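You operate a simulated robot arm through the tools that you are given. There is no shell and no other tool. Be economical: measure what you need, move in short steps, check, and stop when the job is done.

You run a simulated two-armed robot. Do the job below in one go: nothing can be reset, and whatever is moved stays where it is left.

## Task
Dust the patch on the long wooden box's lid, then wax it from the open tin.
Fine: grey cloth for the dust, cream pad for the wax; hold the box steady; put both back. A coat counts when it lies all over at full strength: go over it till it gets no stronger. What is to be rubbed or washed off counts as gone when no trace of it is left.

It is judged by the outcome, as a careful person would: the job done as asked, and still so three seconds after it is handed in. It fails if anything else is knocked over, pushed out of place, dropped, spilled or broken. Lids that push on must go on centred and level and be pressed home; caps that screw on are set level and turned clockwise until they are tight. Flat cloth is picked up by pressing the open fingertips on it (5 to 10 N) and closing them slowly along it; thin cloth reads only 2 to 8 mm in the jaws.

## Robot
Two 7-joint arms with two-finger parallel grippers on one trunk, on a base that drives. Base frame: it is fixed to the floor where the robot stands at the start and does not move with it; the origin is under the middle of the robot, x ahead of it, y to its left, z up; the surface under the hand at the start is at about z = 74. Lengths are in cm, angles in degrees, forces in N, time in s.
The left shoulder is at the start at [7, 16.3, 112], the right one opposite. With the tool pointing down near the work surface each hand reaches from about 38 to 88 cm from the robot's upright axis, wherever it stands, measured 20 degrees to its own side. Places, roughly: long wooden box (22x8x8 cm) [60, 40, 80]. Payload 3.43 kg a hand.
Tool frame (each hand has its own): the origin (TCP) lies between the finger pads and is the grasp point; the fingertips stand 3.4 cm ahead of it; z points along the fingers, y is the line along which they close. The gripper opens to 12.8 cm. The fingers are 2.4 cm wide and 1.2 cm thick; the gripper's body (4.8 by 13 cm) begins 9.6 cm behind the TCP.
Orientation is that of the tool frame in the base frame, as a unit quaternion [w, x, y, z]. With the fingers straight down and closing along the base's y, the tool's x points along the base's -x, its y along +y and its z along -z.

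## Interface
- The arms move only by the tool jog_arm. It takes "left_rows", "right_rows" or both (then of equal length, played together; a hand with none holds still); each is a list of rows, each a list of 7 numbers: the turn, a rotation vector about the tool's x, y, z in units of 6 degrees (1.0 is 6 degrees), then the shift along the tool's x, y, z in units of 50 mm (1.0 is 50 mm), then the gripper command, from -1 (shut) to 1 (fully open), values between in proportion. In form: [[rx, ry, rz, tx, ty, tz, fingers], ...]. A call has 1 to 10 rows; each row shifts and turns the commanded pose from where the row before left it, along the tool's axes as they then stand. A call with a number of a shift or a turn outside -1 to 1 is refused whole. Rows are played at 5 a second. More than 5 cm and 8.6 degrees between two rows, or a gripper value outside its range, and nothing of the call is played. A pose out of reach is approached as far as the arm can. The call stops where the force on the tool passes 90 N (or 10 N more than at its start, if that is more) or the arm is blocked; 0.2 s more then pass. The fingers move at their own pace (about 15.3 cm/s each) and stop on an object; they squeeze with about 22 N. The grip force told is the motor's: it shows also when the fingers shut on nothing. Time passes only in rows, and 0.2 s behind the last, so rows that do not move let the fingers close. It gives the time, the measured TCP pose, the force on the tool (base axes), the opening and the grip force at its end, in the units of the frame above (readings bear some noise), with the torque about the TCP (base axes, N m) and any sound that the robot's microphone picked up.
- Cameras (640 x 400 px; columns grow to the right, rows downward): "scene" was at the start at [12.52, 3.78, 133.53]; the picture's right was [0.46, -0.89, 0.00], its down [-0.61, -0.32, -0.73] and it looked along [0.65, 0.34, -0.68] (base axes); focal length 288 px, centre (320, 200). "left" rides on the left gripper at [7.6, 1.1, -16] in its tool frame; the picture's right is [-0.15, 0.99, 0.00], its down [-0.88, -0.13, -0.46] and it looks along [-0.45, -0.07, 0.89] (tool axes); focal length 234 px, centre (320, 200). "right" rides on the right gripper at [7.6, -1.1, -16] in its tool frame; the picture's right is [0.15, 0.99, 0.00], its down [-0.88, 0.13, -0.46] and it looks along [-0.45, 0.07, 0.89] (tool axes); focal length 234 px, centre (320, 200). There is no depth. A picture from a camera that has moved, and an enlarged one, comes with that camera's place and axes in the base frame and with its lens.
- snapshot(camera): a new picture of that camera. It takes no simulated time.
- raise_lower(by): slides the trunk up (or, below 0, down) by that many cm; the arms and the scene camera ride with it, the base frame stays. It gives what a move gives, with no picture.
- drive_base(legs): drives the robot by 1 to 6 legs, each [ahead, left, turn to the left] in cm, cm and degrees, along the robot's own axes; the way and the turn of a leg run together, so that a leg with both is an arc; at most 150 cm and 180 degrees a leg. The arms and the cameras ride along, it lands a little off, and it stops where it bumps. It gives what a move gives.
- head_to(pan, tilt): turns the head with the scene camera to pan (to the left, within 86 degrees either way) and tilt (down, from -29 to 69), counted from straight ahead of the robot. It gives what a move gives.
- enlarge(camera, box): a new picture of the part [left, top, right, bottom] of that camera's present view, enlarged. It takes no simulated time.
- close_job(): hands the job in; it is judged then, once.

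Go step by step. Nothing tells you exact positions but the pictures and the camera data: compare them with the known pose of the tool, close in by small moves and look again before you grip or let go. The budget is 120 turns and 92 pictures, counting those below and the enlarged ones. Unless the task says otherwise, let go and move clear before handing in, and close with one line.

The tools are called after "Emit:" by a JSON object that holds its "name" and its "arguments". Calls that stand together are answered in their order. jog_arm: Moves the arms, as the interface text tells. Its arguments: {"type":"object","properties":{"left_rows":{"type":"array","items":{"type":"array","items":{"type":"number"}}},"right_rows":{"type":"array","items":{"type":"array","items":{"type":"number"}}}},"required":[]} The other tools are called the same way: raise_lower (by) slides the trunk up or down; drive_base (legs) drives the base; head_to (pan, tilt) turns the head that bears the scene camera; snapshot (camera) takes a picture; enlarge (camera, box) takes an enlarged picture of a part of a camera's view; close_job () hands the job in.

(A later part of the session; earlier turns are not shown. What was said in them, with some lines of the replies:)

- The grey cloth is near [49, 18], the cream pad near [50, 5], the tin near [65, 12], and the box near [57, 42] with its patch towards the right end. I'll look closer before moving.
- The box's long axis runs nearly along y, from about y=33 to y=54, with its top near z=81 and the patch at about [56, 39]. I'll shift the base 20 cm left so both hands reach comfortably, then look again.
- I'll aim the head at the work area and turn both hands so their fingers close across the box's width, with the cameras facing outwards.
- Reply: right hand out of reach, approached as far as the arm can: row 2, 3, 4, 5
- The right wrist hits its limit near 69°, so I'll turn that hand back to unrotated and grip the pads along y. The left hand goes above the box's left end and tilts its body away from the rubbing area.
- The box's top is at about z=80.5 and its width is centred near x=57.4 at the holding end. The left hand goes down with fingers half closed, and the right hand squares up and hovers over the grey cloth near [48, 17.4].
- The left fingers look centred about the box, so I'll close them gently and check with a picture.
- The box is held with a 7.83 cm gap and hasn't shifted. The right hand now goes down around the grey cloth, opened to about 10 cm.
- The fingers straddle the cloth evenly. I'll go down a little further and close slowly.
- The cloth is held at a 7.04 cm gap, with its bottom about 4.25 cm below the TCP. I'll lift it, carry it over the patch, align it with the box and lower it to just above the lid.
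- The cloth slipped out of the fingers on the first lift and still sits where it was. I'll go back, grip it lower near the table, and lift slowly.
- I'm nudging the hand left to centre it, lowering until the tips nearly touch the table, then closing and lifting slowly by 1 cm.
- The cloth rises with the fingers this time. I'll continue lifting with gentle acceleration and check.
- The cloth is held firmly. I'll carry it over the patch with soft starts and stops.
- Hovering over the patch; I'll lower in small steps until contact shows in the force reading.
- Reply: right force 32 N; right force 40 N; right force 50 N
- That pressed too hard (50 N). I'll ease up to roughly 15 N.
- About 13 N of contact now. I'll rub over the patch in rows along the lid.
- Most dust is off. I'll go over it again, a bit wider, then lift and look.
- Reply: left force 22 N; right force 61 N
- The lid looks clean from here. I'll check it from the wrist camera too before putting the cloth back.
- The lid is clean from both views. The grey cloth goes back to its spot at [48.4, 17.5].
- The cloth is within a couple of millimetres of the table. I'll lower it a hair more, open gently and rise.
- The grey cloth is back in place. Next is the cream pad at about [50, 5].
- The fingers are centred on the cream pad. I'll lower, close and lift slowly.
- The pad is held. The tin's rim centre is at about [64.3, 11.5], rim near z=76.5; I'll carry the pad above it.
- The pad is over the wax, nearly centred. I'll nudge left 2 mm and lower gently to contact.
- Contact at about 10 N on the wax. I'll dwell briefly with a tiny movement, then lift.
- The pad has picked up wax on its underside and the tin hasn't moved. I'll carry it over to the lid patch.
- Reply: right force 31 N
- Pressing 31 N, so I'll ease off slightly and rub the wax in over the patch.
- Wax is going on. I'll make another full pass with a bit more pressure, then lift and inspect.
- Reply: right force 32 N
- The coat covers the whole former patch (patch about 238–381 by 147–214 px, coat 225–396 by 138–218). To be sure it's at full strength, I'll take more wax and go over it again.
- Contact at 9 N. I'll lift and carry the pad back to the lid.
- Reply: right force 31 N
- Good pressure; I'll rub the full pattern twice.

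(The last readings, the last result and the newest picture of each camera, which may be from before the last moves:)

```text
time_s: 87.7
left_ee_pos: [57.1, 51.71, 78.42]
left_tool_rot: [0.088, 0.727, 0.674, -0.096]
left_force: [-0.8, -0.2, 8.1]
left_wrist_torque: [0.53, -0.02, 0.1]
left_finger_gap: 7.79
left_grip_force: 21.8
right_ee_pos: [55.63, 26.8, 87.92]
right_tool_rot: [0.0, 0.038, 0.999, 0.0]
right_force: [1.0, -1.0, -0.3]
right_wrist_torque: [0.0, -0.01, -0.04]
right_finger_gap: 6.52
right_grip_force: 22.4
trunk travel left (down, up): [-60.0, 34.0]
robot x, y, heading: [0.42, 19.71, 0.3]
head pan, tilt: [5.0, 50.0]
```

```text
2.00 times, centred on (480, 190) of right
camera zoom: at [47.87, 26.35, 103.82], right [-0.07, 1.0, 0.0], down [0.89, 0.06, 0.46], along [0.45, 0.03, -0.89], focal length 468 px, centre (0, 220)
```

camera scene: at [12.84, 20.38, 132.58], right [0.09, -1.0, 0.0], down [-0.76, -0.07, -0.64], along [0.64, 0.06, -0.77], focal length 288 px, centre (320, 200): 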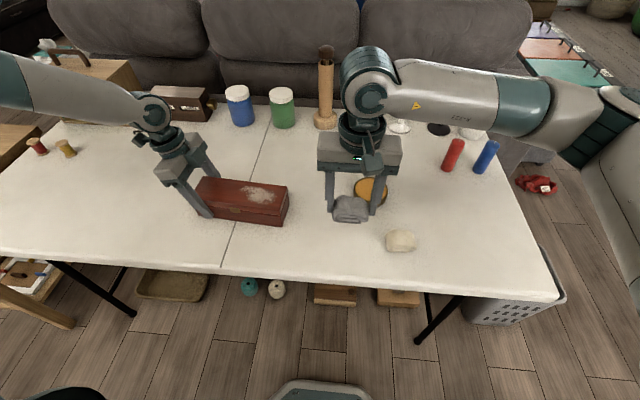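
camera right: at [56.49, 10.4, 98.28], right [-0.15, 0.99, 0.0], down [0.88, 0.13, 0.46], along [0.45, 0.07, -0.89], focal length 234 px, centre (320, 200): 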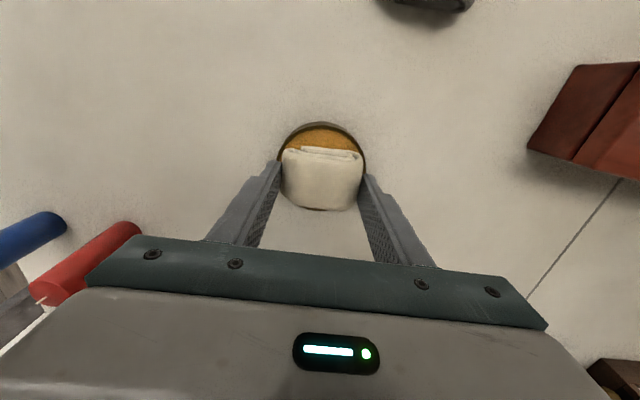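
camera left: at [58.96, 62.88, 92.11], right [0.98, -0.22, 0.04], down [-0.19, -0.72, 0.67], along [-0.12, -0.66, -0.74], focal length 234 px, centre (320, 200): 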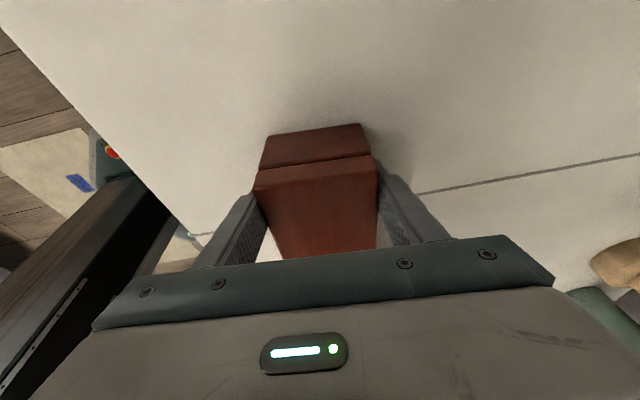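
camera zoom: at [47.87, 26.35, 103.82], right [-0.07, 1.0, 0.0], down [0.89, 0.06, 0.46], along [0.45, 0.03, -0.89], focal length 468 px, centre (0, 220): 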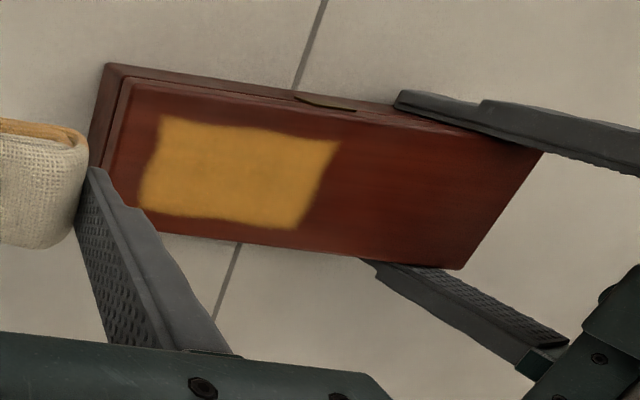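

The shape is unchanged (it appears to be the patch's own outline), perhaps slightly stronger. Pressure was lost partway, so I'll take a reference close-up and do another steady pass.

Emit:
{"name": "enlarge", "arguments": {"camera": "scene", "box": [230, 180, 286, 215]}}

Emit:
{"name": "jog_arm", "arguments": {"right_rows": [[0, 0, 0, 0, 0.4, 0, -1], [0, 0, 0, 0, 0.7, 0, -1], [0, 0, 0, 0, 0.7, 0, -1], [0, 0, 0, 0, 0.5, 0, -1], [0, 0, 0, 0, 0.2, 0.3, -1], [0, 0, 0, 0, 0, 0.3, -1], [0, 0, 0, 0, 0, 0.1, -1], [0, 0, 0, 0, 0, 0, -1]]}}

Emit:
{"name": "jog_arm", "arguments": {"right_rows": [[0, 0, 0, 0, 0, 0.03, -1], [0, 0, 0, 0, 0, 0, -1]]}}

```text
11.43 times, centred on (258, 198) of scene
camera zoom: at [12.76, 20.33, 132.6], right [0.09, -1.0, 0.0], down [-0.76, -0.07, -0.64], along [0.64, 0.06, -0.77], focal length 3292 px, centre (1029, 229)
```

zoom: 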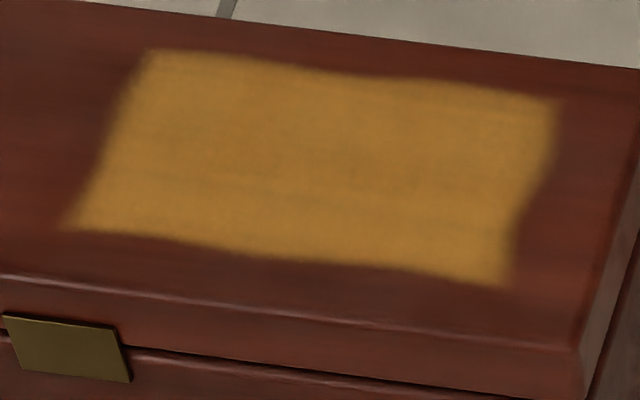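

```text
time_s: 89.5
left_ee_pos: [57.14, 51.71, 78.54]
left_tool_rot: [0.089, 0.727, 0.674, -0.096]
left_force: [-0.7, -0.9, 7.5]
left_wrist_torque: [0.32, 0.09, -0.03]
left_finger_gap: 7.76
left_grip_force: 22.1
right_ee_pos: [56.67, 39.43, 84.54]
right_tool_rot: [0.0, 0.038, 0.999, 0.0]
right_force: [0.2, -0.1, 0.6]
right_wrist_torque: [0.01, 0.02, -0.02]
right_finger_gap: 6.51
right_grip_force: 22.4
trunk travel left (down, up): [-60.0, 34.0]
robot x, y, heading: [-0.06, 19.45, 0.1]
head pan, tilt: [5.0, 50.0]
```

```text
time_s: 90.0
left_ee_pos: [57.06, 51.73, 78.58]
left_tool_rot: [0.089, 0.727, 0.674, -0.095]
left_force: [3.7, -1.3, 1.7]
left_wrist_torque: [-0.08, 0.42, 0.16]
left_finger_gap: 7.8
left_grip_force: 21.2
right_ee_pos: [56.65, 39.45, 84.4]
right_tool_rot: [0.0, 0.037, 0.999, 0.001]
right_force: [-3.5, -1.5, 10.6]
right_wrist_torque: [-0.14, -0.03, 0.0]
right_finger_gap: 6.49
right_grip_force: 22.1
trunk travel left (down, up): [-60.0, 34.0]
robot x, y, heading: [-0.29, 19.57, 0.1]
head pan, tilt: [5.0, 50.0]
```

Emit:
{"name": "jog_arm", "arguments": {"right_rows": [[0, 0, 0, 0, 0.2, 0.01, -1], [0, 0, 0, -0.2, 0.2, 0, -1], [0, 0, 0, 0, -0.4, 0, -1], [0, 0, 0, 0, -0.4, 0, -1], [0, 0, 0, 0.2, 0, 0.01, -1], [0, 0, 0, 0, 0.4, 0, -1], [0, 0, 0, 0, 0.4, 0, -1], [0, 0, 0, 0.22, 0, 0.01, -1], [0, 0, 0, 0, -0.4, 0, -1], [0, 0, 0, 0, -0.4, 0, -1]]}}

Emit:
{"name": "jog_arm", "arguments": {"right_rows": [[0, 0, 0, 0, 0.4, 0.01, -1], [0, 0, 0, 0, 0.4, 0, -1], [0, 0, 0, -0.22, 0, 0.01, -1], [0, 0, 0, 0, -0.4, 0, -1], [0, 0, 0, 0, -0.4, 0, -1], [0, 0, 0, -0.2, 0, 0.01, -1], [0, 0, 0, 0, 0.4, 0, -1], [0, 0, 0, 0, 0.4, 0, -1], [0, 0, 0, 0.2, -0.2, 0, -1], [0, 0, 0, 0, -0.2, 0, -1]]}}

Emit:
{"name": "jog_arm", "arguments": {"right_rows": [[0, 0, 0, 0, 0, -0.1, -1], [0, 0, 0, 0, 0, -0.3, -1], [0, 0, 0, 0, -0.2, -0.35, -1], [0, 0, 0, 0, -0.5, 0, -1], [0, 0, 0, 0, -0.7, 0, -1], [0, 0, 0, 0, -0.7, 0, -1], [0, 0, 0, 0, -0.4, 0, -1], [0, 0, 0, 0, 0, 0, -1]]}}

Emit:
{"name": "enlarge", "arguments": {"camera": "scene", "box": [230, 180, 286, 215]}}

```text
time_s: 92.2
left_ee_pos: [56.98, 51.57, 78.63]
left_tool_rot: [0.09, 0.726, 0.675, -0.095]
left_force: [-3.8, -13.1, -3.0]
left_wrist_torque: [-0.61, 1.0, -0.62]
left_finger_gap: 7.81
left_grip_force: 21.6
right_ee_pos: [55.15, 37.56, 84.44]
right_tool_rot: [-0.001, 0.037, 0.999, 0.001]
right_force: [-3.6, 12.4, 28.7]
right_wrist_torque: [0.2, -0.19, 0.13]
right_finger_gap: 6.49
right_grip_force: 22.1
trunk travel left (down, up): [-60.0, 34.0]
robot x, y, heading: [0.12, 19.93, 0.2]
head pan, tilt: [5.0, 50.0]
```

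```text
time_s: 94.5
left_ee_pos: [56.9, 51.43, 78.61]
left_tool_rot: [0.09, 0.728, 0.673, -0.096]
left_force: [-6.8, -19.2, 7.5]
left_wrist_torque: [-0.1, 0.72, -0.68]
left_finger_gap: 7.83
left_grip_force: 21.6
right_ee_pos: [56.32, 39.97, 84.4]
right_tool_rot: [0.001, 0.036, 0.999, 0.004]
right_force: [8.3, 24.9, 39.0]
right_wrist_torque: [-0.6, 0.15, 0.11]
right_finger_gap: 6.46
right_grip_force: 22.1
trunk travel left (down, up): [-60.0, 34.0]
robot x, y, heading: [-0.1, 19.93, 0.4]
head pan, tilt: [5.0, 50.0]
```

```text
time_s: 96.2
left_ee_pos: [57.05, 51.75, 78.53]
left_tool_rot: [0.09, 0.726, 0.675, -0.095]
left_force: [-1.0, 4.4, 12.6]
left_wrist_torque: [0.27, 0.18, 0.01]
left_finger_gap: 7.77
left_grip_force: 21.9
right_ee_pos: [55.8, 26.96, 87.89]
right_tool_rot: [0.0, 0.038, 0.999, 0.0]
right_force: [0.0, -0.4, -0.3]
right_wrist_torque: [0.01, 0.0, -0.01]
right_finger_gap: 6.51
right_grip_force: 21.7
trunk travel left (down, up): [-60.0, 34.0]
robot x, y, heading: [-0.12, 19.9, -0.0]
head pan, tilt: [5.0, 50.0]
```

```text
11.43 times, centred on (258, 198) of scene
camera zoom: at [12.71, 20.35, 132.6], right [0.09, -1.0, 0.0], down [-0.76, -0.07, -0.64], along [0.64, 0.06, -0.77], focal length 3292 px, centre (1029, 229)
```

zoom: 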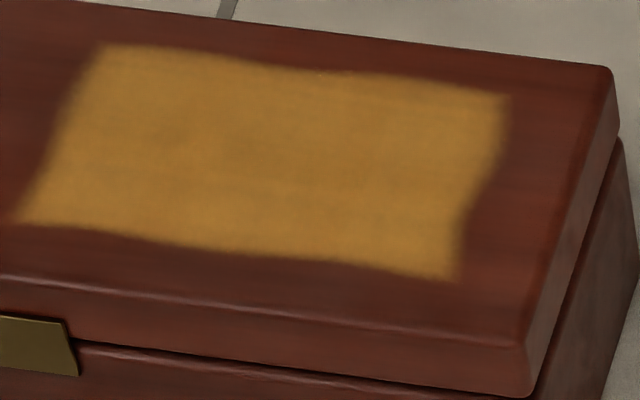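

The coat looks no stronger than before, so the wax is complete. The box slid about 1 cm left under the last rubbing; I'll return the pad first, then check and correct that.

Emit:
{"name": "jog_arm", "arguments": {"right_rows": [[0, 0, -0.75, 0, 0, 0, -1], [0, 0, 0, 0.08, -0.306, 0, -1], [0, 0, 0, 0.16, -0.612, 0, -1], [0, 0, 0, 0.226, -0.874, 0, -1], [0, 0, 0, 0.226, -0.874, 0, -1], [0, 0, 0, 0.226, -0.874, 0, -1], [0, 0, 0, 0.136, -0.524, 0, -1], [0, 0, 0, 0.08, -0.306, 0.3, -1], [0, 0, 0, 0, 0, 0.7, -1], [0, 0, 0, 0, 0, 0.6, -1]]}}

Emit:
{"name": "snapshot", "arguments": {"camera": "scene"}}

Emit:
{"name": "enlarge", "arguments": {"camera": "scene", "box": [160, 130, 440, 290]}}

Emit:
{"name": "enlarge", "arguments": {"camera": "scene", "box": [320, 170, 480, 290]}}

```text
time_s: 98.5
left_ee_pos: [57.16, 51.65, 78.54]
left_tool_rot: [0.09, 0.727, 0.674, -0.095]
left_force: [-0.6, 1.3, 9.1]
left_wrist_torque: [0.47, -0.03, 0.15]
left_finger_gap: 7.79
left_grip_force: 22.2
right_ee_pos: [50.16, 4.88, 79.8]
right_tool_rot: [-0.001, -0.002, 1.0, 0.0]
right_force: [0.5, 0.0, -0.4]
right_wrist_torque: [-0.02, 0.01, -0.01]
right_finger_gap: 6.5
right_grip_force: 22.6
trunk travel left (down, up): [-60.0, 34.0]
robot x, y, heading: [-0.05, 19.72, 0.2]
head pan, tilt: [5.0, 50.0]
```

```text
45 pictures are left
camera scene: at [12.74, 20.32, 132.6], right [0.09, -1.0, 0.0], down [-0.76, -0.07, -0.64], along [0.64, 0.06, -0.77], focal length 288 px, centre (320, 200)
```

scene: 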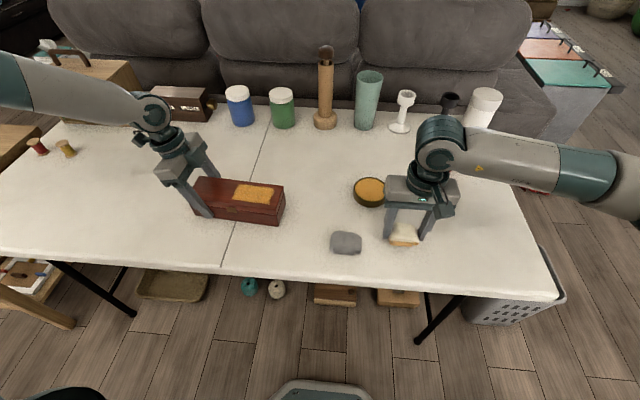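

```text
2.29 times, centred on (300, 210) of scene
camera zoom: at [12.74, 20.32, 132.6], right [0.09, -1.0, 0.0], down [-0.76, -0.07, -0.64], along [0.64, 0.06, -0.77], focal length 658 px, centre (366, 177)
```

zoom: 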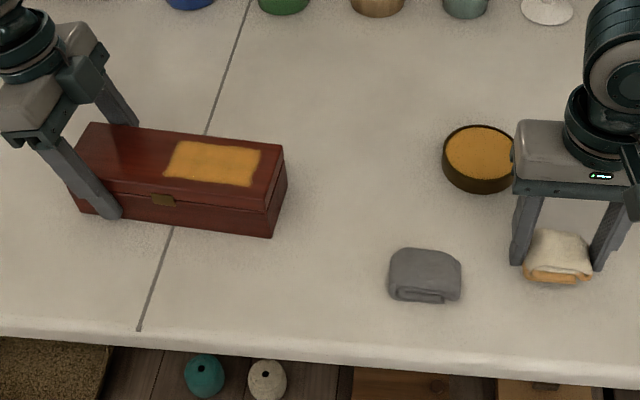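

```text
3.33 times, centred on (400, 230) of scene
camera zoom: at [12.74, 20.32, 132.6], right [0.09, -1.0, 0.0], down [-0.76, -0.07, -0.64], along [0.64, 0.06, -0.77], focal length 960 px, centre (53, 100)
```

zoom: 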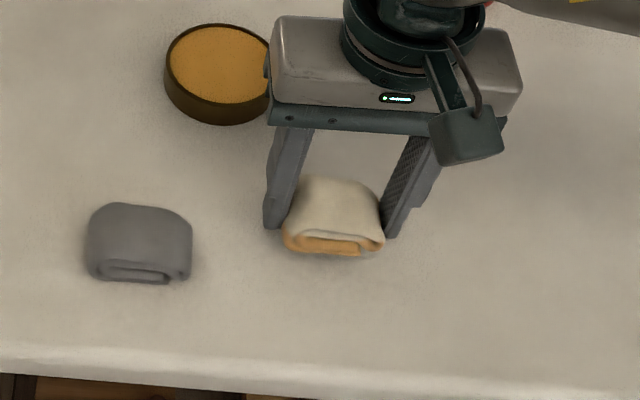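

The pad is just above its original spot. I'll nudge it 2–3 mm left and lower it to the table.

Emit:
{"name": "jog_arm", "arguments": {"right_rows": [[0, 0, 0, 0, 0.05, 0.15, -1], [0, 0, 0, 0, 0, 0.12, -1], [0, 0, 0, 0, 0, 0.06, -1], [0, 0, 0, 0, 0, 0, -1]]}}

Emit:
{"name": "jog_arm", "arguments": {"right_rows": [[0, 0, 0, 0, 0, 0.03, -1], [0, 0, 0, 0, 0, 0, -1]]}}

Emit:
{"name": "jog_arm", "arguments": {"right_rows": [[0, 0, 0, 0, 0, 0.03, -1], [0, 0, 0, 0, 0, 0, -1]]}}

```text
time_s: 99.5
left_ee_pos: [57.02, 51.63, 78.57]
left_tool_rot: [0.089, 0.727, 0.674, -0.095]
left_force: [-0.5, 2.0, 9.9]
left_wrist_torque: [0.09, 0.16, -0.04]
left_finger_gap: 7.78
left_grip_force: 21.9
right_ee_pos: [50.1, 5.21, 78.2]
right_tool_rot: [0.0, -0.002, 1.0, 0.0]
right_force: [-0.1, 0.6, -0.3]
right_wrist_torque: [0.0, 0.0, -0.02]
right_finger_gap: 6.51
right_grip_force: 22.0
trunk travel left (down, up): [-60.0, 34.0]
robot x, y, heading: [0.15, 19.83, -0.3]
head pan, tilt: [5.0, 50.0]
```

```text
time_s: 100.0
left_ee_pos: [57.15, 51.72, 78.53]
left_tool_rot: [0.09, 0.727, 0.674, -0.096]
left_force: [-0.2, 1.5, 9.9]
left_wrist_torque: [0.01, 0.18, -0.07]
left_finger_gap: 7.78
left_grip_force: 21.8
right_ee_pos: [50.14, 5.16, 77.9]
right_tool_rot: [0.0, -0.001, 1.0, 0.0]
right_force: [0.7, 0.8, -2.1]
right_wrist_torque: [0.01, -0.03, -0.01]
right_finger_gap: 6.47
right_grip_force: 21.9
trunk travel left (down, up): [-60.0, 34.0]
robot x, y, heading: [-0.04, 19.74, -0.1]
head pan, tilt: [5.0, 50.0]
```

```text
time_s: 100.7
left_ee_pos: [57.15, 51.81, 78.52]
left_tool_rot: [0.089, 0.727, 0.674, -0.095]
left_force: [-0.9, 1.2, 9.6]
left_wrist_torque: [-0.03, 0.18, -0.04]
left_finger_gap: 7.79
left_grip_force: 22.1
right_ee_pos: [50.07, 5.22, 77.91]
right_tool_rot: [0.0, -0.001, 1.0, 0.001]
right_force: [0.0, 0.3, -0.4]
right_wrist_torque: [-0.03, 0.01, 0.02]
right_finger_gap: 6.49
right_grip_force: 22.1
trunk travel left (down, up): [-60.0, 34.0]
robot x, y, heading: [-0.15, 19.66, -0.0]
head pan, tilt: [5.0, 50.0]
```

Emit:
{"name": "jog_arm", "arguments": {"right_rows": [[0, 0, 0, 0, 0, 0.03, -1], [0, 0, 0, 0, 0, 0, -1]]}}

Emit:
{"name": "jog_arm", "arguments": {"right_rows": [[0, 0, 0, 0, 0, 0, 0.1], [0, 0, 0, 0, 0, 0, 0.2], [0, 0, 0, 0, 0, 0, 0.45], [0, 0, 0, 0, 0, 0, 0.45], [0, 0, 0, 0, 0, -0.4, 0.45], [0, 0, 0, 0, 0, -1, 0.45], [0, 0, 0, 0, 0, -1, 0.45], [0, 0, 0, 0, 0, 0, 0.45]]}}

Emit:
{"name": "enlarge", "arguments": {"camera": "scene", "box": [320, 170, 480, 290]}}

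```text
time_s: 101.2
left_ee_pos: [57.1, 51.73, 78.67]
left_tool_rot: [0.089, 0.726, 0.675, -0.095]
left_force: [-0.6, 1.0, 9.7]
left_wrist_torque: [-0.04, 0.14, -0.06]
left_finger_gap: 7.76
left_grip_force: 21.8
right_ee_pos: [50.13, 5.14, 77.72]
right_tool_rot: [0.0, -0.001, 1.0, 0.0]
right_force: [0.2, -0.4, -1.0]
right_wrist_torque: [0.02, 0.03, 0.0]
right_finger_gap: 6.47
right_grip_force: 22.0
trunk travel left (down, up): [-60.0, 34.0]
robot x, y, heading: [-0.07, 19.74, -0.1]
head pan, tilt: [5.0, 50.0]
```

```text
time_s: 103.0
left_ee_pos: [57.19, 51.85, 78.51]
left_tool_rot: [0.09, 0.727, 0.674, -0.095]
left_force: [-2.5, -0.9, 7.9]
left_wrist_torque: [0.07, 0.15, -0.14]
left_finger_gap: 7.78
left_grip_force: 21.9
right_ee_pos: [50.05, 5.05, 89.66]
right_tool_rot: [0.0, 0.0, 1.0, 0.0]
right_force: [0.1, 0.6, 0.3]
right_wrist_torque: [0.01, 0.0, -0.01]
right_finger_gap: 9.29
right_grip_force: 0.0
trunk travel left (down, up): [-60.0, 34.0]
robot x, y, heading: [-0.04, 19.7, 0.3]
head pan, tilt: [5.0, 50.0]
```

```text
3.33 times, centred on (400, 230) of scene
camera zoom: at [12.74, 20.31, 132.6], right [0.09, -1.0, 0.0], down [-0.76, -0.07, -0.64], along [0.64, 0.06, -0.77], focal length 960 px, centre (53, 100)
```

zoom: 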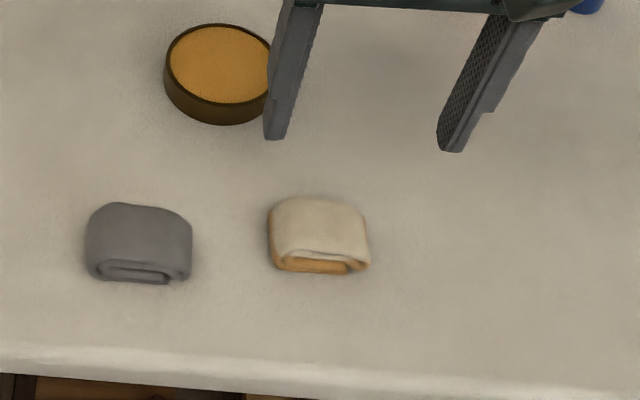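

Both cloths are back. The box sits about 0.7 cm left of its original spot, so I'll slide it gently back with the left hand's hold.

Emit:
{"name": "jog_arm", "arguments": {"left_rows": [[0, 0, 0, -0.03, 0, 0.008, -1], [0, 0, 0, -0.03, 0, 0.008, -1], [0, 0, 0, -0.03, 0, 0.008, -1], [0, 0, 0, -0.03, 0, 0.008, -1], [0, 0, 0, -0.02, 0, 0.005, -1], [0, 0, 0, 0, 0, 0, -1]]}}

Emit:
{"name": "enlarge", "arguments": {"camera": "scene", "box": [160, 130, 440, 290]}}

```text
time_s: 104.5
left_ee_pos: [57.2, 51.01, 78.59]
left_tool_rot: [0.089, 0.727, 0.674, -0.095]
left_force: [1.3, 5.0, 11.9]
left_wrist_torque: [0.04, 0.16, -0.06]
left_finger_gap: 7.78
left_grip_force: 22.1
right_ee_pos: [50.11, 5.15, 89.68]
right_tool_rot: [0.0, -0.001, 1.0, 0.001]
right_force: [-0.1, 0.1, 0.2]
right_wrist_torque: [-0.02, 0.01, 0.04]
right_finger_gap: 9.28
right_grip_force: 0.1
trunk travel left (down, up): [-60.0, 34.0]
robot x, y, heading: [-0.27, 19.91, -0.2]
head pan, tilt: [5.0, 50.0]
```

```text
2.29 times, centred on (300, 210) of scene
camera zoom: at [12.74, 20.36, 132.6], right [0.09, -1.0, 0.0], down [-0.76, -0.07, -0.64], along [0.64, 0.06, -0.77], focal length 658 px, centre (366, 177)
```

zoom: 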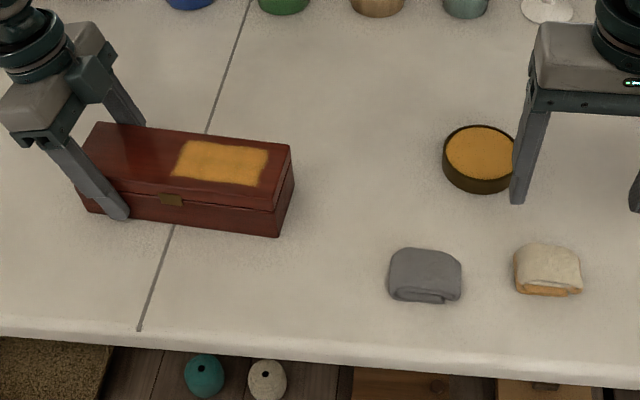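

The box is back where it stood. Now I'll release it and withdraw the left hand upward.

Emit:
{"name": "jog_arm", "arguments": {"left_rows": [[0, 0, 0, 0, 0, 0, 0.3], [0, 0, 0, 0, 0, 0, 0.5], [0, 0, 0, 0, 0, 0, 0.7], [0, 0, 0, 0, 0, 0, 0.7], [0, 0, 0, -0.07, 0, -0.27, 0.7], [0, 0, 0, -0.2235, 0, -0.834, 0.7], [0, 0, 0, -0.2235, 0, -0.834, 0.7], [0, 0, 0, -0.2235, 0, -0.834, 0.7], [0, 0, 0, -0.2235, 0, -0.834, 0.7], [0, 0, 0, 0, 0, 0, 0.7]], "right_rows": [[0, 0, 0, 0, 0, 0, 0.45], [0, 0, 0, 0, 0, 0, 0.45], [0, 0, 0, 0, 0, 0, 0.45], [0, 0, 0, 0, 0, 0, 0.45], [0, 0, 0, 0, 0, 0, 0.45], [0, 0, 0, 0, 0, -0.5, 0.45], [0, 0, 0, 0, 0, -0.8, 0.45], [0, 0, 0, 0, 0, -0.8, 0.45], [0, 0, 0, 0, 0, -0.8, 0.45], [0, 0, 0, 0, 0, 0, 0.45]]}}

Emit:
{"name": "snapshot", "arguments": {"camera": "scene"}}

Emit:
{"name": "enlarge", "arguments": {"camera": "scene", "box": [160, 130, 440, 290]}}

Emit:
{"name": "enlarge", "arguments": {"camera": "scene", "box": [230, 180, 286, 215]}}

```text
time_s: 106.7
left_ee_pos: [57.26, 50.99, 97.24]
left_tool_rot: [0.089, 0.727, 0.674, -0.095]
left_force: [-0.2, -0.7, 0.3]
left_wrist_torque: [0.03, 0.03, 0.01]
left_finger_gap: 10.86
left_grip_force: 0.0
right_ee_pos: [50.26, 5.3, 104.29]
right_tool_rot: [-0.001, -0.001, 1.0, 0.0]
right_force: [0.4, 0.2, 0.5]
right_wrist_torque: [0.02, 0.05, 0.0]
right_finger_gap: 9.28
right_grip_force: 0.0
trunk travel left (down, up): [-60.0, 34.0]
robot x, y, heading: [-0.04, 19.54, -0.1]
head pan, tilt: [5.0, 50.0]
```

```text
40 pictures are left
camera scene: at [12.93, 20.36, 132.57], right [0.09, -1.0, 0.0], down [-0.76, -0.07, -0.64], along [0.64, 0.06, -0.77], focal length 288 px, centre (320, 200)
```

scene: 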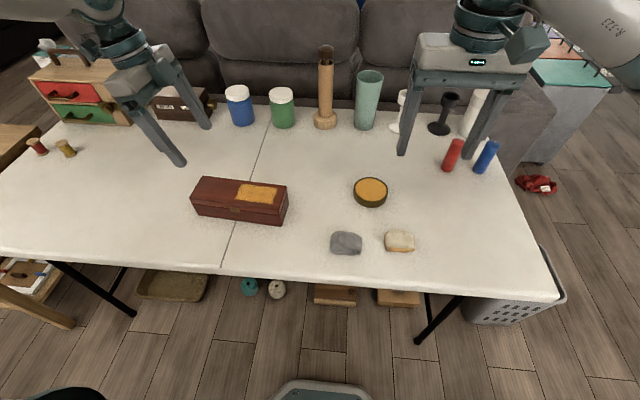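

```text
2.29 times, centred on (300, 210) of scene
camera zoom: at [12.93, 20.36, 132.57], right [0.09, -1.0, 0.0], down [-0.76, -0.07, -0.64], along [0.64, 0.06, -0.77], focal length 658 px, centre (366, 177)
```

zoom: 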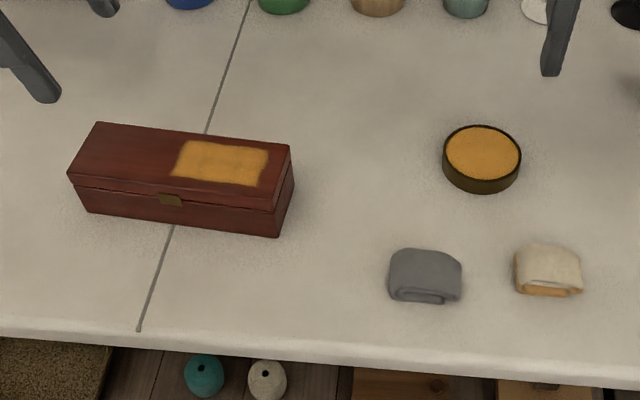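

```text
11.43 times, centred on (258, 198) of scene
camera zoom: at [12.93, 20.36, 132.57], right [0.09, -1.0, 0.0], down [-0.76, -0.07, -0.64], along [0.64, 0.06, -0.77], focal length 3292 px, centre (1029, 229)
```

zoom: 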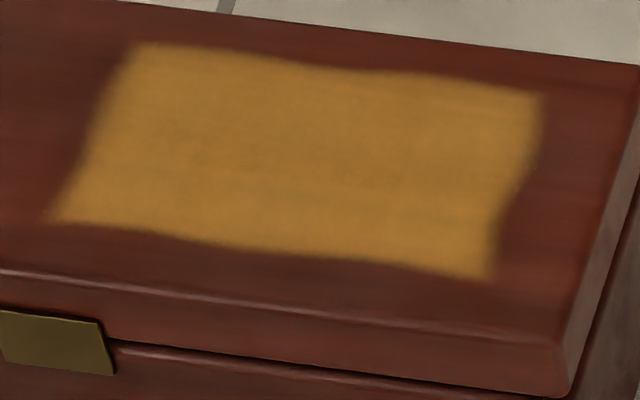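

The lid is dusted and evenly waxed, both cloths are back in place, the box stands where it was, and both hands are clear, so I'm handing in.

Emit:
{"name": "close_job", "arguments": {}}

```text
The job is handed in.
```

The patch on the box lid is dusted clean and evenly waxed; the last pass made it no stronger. Both cloths are back in their places, the cream one with its waxed side down on the table. The box slid about 0.7 cm while I was waxing, so I moved it back to where it stood.
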